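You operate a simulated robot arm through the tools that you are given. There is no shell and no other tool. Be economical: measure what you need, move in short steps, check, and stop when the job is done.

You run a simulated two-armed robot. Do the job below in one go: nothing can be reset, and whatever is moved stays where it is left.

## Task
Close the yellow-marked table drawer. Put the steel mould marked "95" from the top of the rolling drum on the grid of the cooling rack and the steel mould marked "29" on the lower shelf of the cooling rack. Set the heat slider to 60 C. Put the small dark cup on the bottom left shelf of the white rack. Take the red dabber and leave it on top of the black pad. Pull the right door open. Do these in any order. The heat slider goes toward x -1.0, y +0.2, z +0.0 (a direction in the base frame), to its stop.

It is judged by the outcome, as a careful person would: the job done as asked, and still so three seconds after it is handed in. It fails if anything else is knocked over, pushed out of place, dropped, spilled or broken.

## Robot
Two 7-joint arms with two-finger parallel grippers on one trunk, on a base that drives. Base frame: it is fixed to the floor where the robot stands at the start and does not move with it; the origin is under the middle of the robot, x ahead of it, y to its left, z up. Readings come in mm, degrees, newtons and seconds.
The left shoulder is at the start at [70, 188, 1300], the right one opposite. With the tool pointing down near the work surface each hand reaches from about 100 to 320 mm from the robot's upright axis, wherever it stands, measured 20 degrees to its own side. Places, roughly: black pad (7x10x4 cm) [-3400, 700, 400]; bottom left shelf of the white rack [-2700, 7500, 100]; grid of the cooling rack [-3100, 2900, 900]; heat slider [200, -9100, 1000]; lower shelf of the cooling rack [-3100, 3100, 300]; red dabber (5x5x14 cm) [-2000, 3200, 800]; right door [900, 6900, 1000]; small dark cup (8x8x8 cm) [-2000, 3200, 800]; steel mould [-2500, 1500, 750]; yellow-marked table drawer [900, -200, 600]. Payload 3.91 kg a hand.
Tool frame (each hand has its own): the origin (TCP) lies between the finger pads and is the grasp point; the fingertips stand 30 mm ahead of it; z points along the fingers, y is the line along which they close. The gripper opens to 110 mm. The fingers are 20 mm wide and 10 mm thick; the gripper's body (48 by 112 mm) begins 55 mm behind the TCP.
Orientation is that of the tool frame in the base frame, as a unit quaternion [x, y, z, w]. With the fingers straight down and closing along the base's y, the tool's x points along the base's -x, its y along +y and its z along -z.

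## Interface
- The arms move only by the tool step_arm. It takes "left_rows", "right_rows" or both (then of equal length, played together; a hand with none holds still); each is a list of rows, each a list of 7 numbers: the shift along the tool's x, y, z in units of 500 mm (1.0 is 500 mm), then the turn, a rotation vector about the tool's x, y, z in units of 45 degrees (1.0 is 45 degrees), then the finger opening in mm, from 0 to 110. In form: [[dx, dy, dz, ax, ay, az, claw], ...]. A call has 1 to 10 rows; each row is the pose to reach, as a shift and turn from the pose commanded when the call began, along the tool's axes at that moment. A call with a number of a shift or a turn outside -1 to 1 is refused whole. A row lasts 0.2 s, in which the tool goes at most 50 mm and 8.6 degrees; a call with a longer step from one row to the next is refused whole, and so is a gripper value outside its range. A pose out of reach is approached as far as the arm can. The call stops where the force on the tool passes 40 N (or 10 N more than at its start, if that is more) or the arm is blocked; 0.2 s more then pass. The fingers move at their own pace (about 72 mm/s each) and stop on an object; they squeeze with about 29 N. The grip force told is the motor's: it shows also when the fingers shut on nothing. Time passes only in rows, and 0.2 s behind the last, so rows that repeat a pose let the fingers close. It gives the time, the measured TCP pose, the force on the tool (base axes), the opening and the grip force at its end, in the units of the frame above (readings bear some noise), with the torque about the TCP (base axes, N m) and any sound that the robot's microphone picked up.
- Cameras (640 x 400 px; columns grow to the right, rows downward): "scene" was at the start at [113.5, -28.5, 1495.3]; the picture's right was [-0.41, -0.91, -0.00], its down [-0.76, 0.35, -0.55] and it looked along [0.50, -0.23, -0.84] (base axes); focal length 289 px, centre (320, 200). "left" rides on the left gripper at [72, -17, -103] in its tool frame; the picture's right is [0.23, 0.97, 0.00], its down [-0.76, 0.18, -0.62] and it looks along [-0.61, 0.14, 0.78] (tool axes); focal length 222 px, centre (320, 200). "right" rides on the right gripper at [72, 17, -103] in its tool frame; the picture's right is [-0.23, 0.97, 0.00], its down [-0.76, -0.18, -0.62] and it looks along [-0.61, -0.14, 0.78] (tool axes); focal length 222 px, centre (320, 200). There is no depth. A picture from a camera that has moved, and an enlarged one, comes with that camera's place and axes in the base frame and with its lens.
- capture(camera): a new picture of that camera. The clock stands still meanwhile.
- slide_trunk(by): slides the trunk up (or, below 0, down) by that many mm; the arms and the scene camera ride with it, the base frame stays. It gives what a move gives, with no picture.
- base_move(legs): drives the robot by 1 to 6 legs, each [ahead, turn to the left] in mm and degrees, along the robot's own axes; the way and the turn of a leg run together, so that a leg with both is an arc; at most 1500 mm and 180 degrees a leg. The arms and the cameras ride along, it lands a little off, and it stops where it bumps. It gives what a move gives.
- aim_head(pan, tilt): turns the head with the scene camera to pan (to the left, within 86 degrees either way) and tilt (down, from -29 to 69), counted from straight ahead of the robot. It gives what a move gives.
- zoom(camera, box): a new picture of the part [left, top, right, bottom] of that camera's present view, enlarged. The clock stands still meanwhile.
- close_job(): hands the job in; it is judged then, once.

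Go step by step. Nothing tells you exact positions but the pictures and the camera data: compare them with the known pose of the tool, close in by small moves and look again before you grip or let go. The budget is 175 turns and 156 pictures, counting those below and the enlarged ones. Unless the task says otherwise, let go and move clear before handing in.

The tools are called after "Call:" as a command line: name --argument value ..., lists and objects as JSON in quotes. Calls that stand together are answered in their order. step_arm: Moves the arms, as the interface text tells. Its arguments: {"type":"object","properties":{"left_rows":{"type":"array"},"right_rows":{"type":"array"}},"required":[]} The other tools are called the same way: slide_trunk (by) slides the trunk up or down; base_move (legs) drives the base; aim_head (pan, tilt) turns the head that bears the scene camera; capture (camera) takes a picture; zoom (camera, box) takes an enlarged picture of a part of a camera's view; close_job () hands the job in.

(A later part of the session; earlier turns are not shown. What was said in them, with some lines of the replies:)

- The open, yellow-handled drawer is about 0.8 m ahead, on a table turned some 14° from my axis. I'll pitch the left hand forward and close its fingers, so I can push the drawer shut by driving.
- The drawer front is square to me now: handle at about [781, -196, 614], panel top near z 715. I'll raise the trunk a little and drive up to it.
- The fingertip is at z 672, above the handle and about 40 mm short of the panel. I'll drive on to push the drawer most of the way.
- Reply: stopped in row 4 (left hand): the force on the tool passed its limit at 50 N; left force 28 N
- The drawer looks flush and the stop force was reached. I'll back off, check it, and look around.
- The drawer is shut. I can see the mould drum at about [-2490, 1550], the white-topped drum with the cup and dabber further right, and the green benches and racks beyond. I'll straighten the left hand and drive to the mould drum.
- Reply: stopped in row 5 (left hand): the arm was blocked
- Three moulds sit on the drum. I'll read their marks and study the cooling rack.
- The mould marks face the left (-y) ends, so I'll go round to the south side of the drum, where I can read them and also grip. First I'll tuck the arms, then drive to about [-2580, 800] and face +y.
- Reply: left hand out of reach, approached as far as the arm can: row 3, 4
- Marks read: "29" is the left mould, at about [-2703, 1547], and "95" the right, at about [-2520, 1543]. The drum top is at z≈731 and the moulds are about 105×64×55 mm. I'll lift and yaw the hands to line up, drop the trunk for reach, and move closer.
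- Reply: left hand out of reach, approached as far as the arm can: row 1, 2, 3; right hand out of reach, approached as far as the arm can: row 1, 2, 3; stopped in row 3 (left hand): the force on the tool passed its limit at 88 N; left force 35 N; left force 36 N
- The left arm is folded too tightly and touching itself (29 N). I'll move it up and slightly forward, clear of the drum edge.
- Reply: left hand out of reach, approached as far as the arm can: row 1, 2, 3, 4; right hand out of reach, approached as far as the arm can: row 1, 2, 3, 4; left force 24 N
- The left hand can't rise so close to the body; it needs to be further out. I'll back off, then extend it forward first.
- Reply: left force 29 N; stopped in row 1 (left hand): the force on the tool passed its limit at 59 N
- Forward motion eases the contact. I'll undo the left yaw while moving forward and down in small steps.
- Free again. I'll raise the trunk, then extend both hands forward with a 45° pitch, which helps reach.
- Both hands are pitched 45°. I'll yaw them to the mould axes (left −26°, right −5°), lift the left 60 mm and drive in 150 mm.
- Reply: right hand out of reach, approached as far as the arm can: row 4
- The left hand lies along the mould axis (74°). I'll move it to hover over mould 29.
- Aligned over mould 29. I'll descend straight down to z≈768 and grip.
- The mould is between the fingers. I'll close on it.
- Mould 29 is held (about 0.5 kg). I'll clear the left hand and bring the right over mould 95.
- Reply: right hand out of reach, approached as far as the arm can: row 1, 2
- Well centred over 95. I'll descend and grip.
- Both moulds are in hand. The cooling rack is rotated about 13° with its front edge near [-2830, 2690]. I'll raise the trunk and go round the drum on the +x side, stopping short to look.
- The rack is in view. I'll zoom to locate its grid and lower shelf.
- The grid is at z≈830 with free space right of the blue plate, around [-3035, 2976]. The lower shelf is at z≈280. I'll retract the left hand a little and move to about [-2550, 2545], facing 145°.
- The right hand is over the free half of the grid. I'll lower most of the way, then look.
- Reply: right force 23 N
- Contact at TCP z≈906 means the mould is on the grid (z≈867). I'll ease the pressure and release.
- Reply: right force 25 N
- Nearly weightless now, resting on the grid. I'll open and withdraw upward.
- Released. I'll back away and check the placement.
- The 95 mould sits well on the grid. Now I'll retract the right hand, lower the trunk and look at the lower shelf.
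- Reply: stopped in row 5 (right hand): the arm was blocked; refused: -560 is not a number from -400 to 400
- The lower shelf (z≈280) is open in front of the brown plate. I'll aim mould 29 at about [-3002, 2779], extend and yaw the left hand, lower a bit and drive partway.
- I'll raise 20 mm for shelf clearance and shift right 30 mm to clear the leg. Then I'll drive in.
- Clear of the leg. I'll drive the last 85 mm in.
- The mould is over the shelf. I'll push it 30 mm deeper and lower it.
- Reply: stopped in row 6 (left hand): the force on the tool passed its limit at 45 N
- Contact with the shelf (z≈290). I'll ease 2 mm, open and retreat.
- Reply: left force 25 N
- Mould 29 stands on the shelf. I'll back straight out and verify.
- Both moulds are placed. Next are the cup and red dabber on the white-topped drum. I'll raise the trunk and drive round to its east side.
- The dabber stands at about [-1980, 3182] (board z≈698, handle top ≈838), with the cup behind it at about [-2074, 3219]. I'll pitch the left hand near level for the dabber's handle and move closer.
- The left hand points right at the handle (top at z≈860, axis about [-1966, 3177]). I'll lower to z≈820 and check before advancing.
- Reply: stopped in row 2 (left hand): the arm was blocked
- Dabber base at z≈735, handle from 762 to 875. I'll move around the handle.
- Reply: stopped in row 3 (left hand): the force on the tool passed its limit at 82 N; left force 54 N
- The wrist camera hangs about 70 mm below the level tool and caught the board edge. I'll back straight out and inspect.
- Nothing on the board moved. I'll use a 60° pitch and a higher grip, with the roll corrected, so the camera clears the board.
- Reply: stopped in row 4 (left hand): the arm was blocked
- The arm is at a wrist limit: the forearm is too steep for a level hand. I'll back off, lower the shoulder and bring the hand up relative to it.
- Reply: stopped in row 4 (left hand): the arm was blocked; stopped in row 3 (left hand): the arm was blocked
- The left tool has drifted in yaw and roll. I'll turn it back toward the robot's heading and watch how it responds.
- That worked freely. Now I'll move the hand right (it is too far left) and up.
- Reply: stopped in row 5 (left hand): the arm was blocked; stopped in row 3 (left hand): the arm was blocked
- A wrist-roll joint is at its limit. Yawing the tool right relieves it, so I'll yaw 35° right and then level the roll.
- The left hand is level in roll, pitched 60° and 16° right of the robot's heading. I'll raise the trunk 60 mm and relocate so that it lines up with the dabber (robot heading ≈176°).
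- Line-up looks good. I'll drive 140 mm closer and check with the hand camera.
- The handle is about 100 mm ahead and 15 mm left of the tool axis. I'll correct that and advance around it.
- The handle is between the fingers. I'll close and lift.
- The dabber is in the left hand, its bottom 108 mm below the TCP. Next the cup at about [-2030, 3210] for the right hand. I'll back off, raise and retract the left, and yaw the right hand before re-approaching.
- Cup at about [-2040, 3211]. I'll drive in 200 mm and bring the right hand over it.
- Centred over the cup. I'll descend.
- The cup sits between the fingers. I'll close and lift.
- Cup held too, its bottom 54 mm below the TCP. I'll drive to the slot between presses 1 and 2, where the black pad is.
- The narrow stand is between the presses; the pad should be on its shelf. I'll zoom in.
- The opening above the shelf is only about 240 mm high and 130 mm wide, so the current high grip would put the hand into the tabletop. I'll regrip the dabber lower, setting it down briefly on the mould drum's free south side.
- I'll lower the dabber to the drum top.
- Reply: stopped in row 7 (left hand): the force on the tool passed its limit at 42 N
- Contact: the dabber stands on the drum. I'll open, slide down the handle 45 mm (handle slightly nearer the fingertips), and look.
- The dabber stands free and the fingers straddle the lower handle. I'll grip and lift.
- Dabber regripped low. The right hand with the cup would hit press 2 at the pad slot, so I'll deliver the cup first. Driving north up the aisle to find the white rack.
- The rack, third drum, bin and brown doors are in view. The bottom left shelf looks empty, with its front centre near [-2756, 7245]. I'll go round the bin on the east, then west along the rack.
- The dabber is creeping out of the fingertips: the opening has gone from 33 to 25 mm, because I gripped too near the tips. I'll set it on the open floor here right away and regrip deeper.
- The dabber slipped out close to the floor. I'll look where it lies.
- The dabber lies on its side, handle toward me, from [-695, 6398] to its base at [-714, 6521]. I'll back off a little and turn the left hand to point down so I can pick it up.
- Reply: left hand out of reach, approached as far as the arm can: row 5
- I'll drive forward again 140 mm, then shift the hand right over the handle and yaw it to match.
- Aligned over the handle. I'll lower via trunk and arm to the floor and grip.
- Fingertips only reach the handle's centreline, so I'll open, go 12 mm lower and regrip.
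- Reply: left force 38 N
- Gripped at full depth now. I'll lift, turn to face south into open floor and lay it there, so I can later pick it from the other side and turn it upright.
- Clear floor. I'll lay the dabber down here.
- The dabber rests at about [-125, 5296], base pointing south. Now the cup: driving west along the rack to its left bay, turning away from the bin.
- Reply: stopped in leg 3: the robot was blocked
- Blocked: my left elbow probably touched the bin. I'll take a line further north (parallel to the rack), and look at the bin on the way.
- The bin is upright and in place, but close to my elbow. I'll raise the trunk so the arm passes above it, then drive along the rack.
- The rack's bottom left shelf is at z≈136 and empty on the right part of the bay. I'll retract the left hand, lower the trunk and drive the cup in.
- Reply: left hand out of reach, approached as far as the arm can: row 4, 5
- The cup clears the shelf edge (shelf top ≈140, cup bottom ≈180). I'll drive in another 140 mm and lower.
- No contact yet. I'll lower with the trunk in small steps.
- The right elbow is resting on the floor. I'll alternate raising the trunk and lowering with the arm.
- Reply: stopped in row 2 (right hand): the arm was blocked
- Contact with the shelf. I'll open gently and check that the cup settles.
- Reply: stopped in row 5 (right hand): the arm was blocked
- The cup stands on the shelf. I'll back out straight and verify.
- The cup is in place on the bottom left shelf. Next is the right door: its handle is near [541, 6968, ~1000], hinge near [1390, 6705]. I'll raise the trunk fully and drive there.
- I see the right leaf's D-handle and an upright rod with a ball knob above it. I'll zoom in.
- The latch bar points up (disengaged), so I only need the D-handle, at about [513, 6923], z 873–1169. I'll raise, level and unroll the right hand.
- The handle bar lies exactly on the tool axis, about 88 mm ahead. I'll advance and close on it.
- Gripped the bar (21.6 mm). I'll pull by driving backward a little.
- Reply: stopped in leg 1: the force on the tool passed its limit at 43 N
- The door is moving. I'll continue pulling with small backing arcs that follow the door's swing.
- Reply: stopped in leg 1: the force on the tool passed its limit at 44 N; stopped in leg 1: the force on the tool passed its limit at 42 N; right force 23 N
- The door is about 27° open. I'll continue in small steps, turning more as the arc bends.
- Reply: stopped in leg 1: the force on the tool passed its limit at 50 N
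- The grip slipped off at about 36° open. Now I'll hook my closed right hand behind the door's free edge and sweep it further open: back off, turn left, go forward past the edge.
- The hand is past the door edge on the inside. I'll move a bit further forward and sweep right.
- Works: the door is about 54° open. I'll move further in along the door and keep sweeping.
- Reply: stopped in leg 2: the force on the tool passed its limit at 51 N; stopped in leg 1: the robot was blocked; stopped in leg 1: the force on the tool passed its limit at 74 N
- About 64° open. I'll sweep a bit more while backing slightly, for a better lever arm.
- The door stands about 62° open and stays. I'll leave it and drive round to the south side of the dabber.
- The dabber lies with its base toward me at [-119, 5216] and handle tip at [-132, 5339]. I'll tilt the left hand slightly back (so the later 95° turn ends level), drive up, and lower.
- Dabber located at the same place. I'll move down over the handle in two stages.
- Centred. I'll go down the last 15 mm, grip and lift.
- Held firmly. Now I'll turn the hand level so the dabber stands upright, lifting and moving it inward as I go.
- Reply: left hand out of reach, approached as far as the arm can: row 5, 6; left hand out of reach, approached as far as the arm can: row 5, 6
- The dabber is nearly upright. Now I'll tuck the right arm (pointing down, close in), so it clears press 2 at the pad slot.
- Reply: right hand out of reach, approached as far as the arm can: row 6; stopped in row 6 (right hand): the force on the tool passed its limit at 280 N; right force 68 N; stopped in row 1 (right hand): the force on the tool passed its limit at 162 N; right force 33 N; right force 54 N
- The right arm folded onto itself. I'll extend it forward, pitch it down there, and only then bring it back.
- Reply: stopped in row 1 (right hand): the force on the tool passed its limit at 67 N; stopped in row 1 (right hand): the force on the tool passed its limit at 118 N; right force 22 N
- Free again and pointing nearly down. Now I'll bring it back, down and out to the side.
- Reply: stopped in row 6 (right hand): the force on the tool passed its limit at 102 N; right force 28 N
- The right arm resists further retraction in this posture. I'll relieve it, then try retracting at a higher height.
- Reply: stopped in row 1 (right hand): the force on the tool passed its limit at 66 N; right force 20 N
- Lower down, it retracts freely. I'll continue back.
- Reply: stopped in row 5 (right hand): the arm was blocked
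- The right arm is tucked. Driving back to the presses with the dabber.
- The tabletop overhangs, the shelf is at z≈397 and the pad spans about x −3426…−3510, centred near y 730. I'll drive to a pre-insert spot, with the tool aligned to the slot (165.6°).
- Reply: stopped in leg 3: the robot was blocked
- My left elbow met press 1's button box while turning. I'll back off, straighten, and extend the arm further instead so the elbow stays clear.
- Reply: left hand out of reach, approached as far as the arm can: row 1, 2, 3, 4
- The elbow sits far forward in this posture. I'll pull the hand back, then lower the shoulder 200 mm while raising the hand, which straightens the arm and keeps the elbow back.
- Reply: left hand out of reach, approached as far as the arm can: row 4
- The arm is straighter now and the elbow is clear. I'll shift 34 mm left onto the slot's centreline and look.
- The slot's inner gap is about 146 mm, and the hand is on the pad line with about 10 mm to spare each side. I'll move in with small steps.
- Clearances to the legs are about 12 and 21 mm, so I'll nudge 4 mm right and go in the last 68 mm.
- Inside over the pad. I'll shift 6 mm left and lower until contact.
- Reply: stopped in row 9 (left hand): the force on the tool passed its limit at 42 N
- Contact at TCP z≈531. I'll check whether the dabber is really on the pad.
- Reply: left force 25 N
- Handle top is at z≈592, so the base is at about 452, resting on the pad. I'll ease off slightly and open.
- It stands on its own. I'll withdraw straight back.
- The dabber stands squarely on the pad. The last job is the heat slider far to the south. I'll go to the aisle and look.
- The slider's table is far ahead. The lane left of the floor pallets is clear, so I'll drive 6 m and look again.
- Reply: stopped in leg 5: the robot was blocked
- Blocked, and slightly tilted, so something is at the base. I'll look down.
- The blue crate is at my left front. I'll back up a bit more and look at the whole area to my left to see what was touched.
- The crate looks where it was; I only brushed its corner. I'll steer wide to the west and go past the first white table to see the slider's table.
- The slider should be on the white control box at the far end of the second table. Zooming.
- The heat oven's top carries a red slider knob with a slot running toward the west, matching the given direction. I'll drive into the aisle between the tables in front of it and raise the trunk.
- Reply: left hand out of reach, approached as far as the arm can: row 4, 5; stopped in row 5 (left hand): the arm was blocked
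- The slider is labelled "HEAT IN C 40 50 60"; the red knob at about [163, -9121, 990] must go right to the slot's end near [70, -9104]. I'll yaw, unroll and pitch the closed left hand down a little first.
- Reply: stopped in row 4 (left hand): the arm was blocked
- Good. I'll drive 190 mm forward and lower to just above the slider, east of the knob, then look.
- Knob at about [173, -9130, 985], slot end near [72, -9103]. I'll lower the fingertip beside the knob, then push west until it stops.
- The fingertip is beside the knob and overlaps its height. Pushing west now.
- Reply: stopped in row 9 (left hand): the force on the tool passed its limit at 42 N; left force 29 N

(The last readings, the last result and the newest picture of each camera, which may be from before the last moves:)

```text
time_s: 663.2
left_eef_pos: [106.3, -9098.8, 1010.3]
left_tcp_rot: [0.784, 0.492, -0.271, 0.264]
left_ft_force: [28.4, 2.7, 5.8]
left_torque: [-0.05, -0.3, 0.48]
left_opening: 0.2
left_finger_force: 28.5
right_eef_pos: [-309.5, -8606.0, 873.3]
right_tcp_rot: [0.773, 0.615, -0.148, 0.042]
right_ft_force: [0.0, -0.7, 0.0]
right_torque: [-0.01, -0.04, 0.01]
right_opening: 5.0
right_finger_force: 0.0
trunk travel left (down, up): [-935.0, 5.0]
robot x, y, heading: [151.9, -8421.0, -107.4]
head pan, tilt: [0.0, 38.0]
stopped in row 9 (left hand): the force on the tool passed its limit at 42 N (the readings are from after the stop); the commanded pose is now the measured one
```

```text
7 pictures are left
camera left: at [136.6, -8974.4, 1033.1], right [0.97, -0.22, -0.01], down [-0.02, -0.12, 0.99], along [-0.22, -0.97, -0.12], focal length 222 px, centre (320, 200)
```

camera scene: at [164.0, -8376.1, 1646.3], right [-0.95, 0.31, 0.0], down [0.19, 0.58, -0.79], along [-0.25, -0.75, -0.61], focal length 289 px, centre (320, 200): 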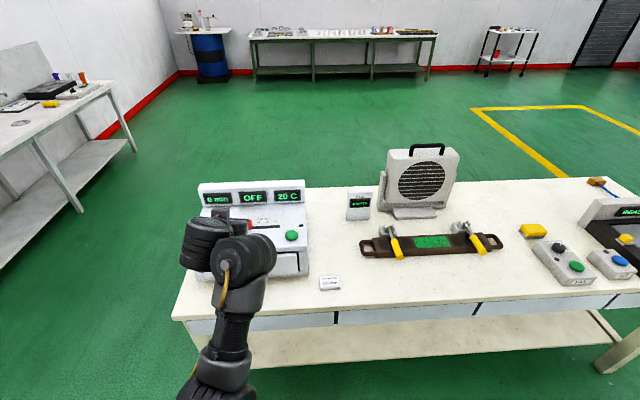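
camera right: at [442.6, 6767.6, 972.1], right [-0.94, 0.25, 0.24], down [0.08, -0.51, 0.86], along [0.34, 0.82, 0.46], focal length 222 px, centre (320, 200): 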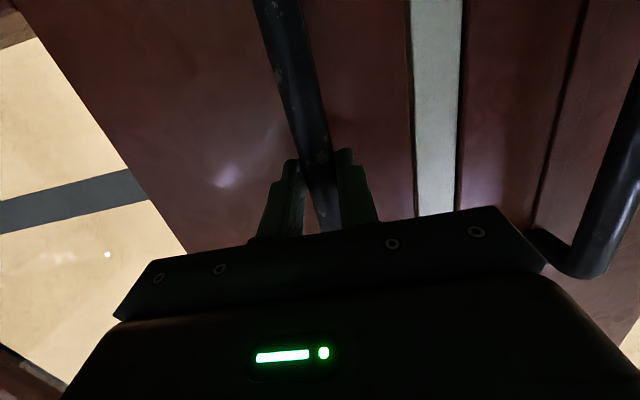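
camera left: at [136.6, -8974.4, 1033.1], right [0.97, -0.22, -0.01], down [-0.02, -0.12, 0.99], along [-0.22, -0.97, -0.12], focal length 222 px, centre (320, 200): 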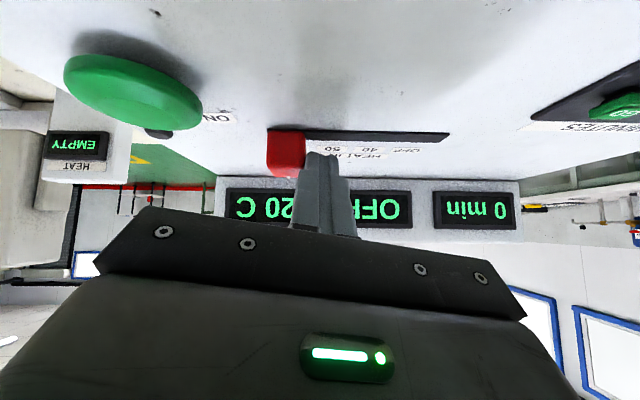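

The knob is at the slot's 60 end and hit its stop. I'll back off east, lift clear, and verify.

Call:
step_arm --left_rows '[[0.006, 0.024, 0, 0, 0, 0, 0], [-0.03, 0.034, -0.05, 0, 0, 0, 0], [-0.09, 0.044, -0.11, 0, 0, 0, 0], [-0.15, 0.054, -0.17, 0, 0, 0, 0], [-0.2, 0.064, -0.22, 0, 0, 0, 0]]'

Call:
base_move --legs '[[-300, 0]]'

Call:
zoom --camera "scene" --box '[190, 130, 350, 250]'

```text
time_s: 664.4
left_eef_pos: [108.9, -9098.3, 1160.6]
left_tcp_rot: [0.788, 0.488, -0.27, 0.261]
left_ft_force: [-0.2, 0.1, -0.4]
left_torque: [0.0, 0.01, 0.01]
left_opening: 0.0
left_finger_force: 29.1
right_eef_pos: [-309.7, -8605.8, 868.5]
right_tcp_rot: [0.774, 0.615, -0.145, 0.043]
right_ft_force: [0.2, 0.1, -0.1]
right_torque: [0.03, -0.03, 0.01]
right_opening: 4.7
right_finger_force: 0.0
trunk travel left (down, up): [-935.0, 5.0]
robot x, y, heading: [151.5, -8422.4, -107.8]
head pan, tilt: [0.0, 38.0]
```

```text
time_s: 666.5
left_eef_pos: [200.5, -8813.0, 1158.5]
left_tcp_rot: [0.787, 0.488, -0.272, 0.262]
left_ft_force: [0.5, -0.7, -0.2]
left_torque: [0.0, 0.0, -0.02]
left_opening: 0.0
left_finger_force: 28.9
right_eef_pos: [-218.9, -8321.9, 869.1]
right_tcp_rot: [0.774, 0.615, -0.145, 0.042]
right_ft_force: [-0.3, 0.0, -0.2]
right_torque: [0.0, 0.01, 0.01]
right_opening: 4.8
right_finger_force: 0.1
trunk travel left (down, up): [-935.0, 5.0]
robot x, y, heading: [239.2, -8139.8, -107.6]
head pan, tilt: [0.0, 38.0]
```

```text
3.33 times, centred on (270, 190) of scene
camera zoom: at [199.9, -8268.8, 1645.9], right [-0.95, 0.3, 0.0], down [0.19, 0.59, -0.79], along [-0.24, -0.75, -0.62], focal length 964 px, centre (487, 233)
```

zoom: 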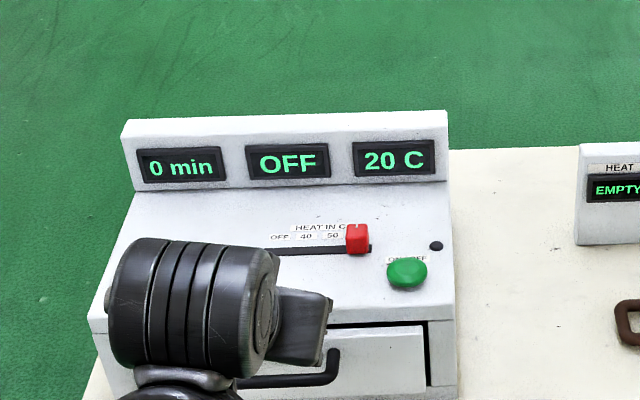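

The heat slider is at its 60 stop and both hands are clear of everything. All parts of the job are done, so I'm handing in.

Call:
close_job

```text
The job is handed in.
```

I did every task and handed the job in, but three things along the way may count against it.

| Task | Result |
|---|---|
| Yellow-marked drawer | Closed, flush with its neighbours |
| Mould "95" | On the cooling rack's grid |
| Mould "29" | On the cooling rack's lower shelf |
| Small dark cup | Upright on the white rack's bottom left shelf |
| Red dabber | Standing upright on the black pad |
| Right door | Open about 62° and staying there |
| Heat slider | At its stop, over the 60 mark; the oven's display still reads 20 C and OFF, and I did not touch its controls |

- **Dabber dropped:** it slipped from the left gripper on the way to the white rack and landed on its side on the floor. I picked it up again, and it looked unharmed.
- **Blue crate:** my base hit its corner on the way south. From the pictures I think it moved little or not at all, but I could not measure that precisely.
- **Other contacts:**
  - A wrist camera caught the edge of the white-topped drum's board.
  - I think my left elbow touched the bin, and later press 1's button box.
  - In later pictures nothing had moved.
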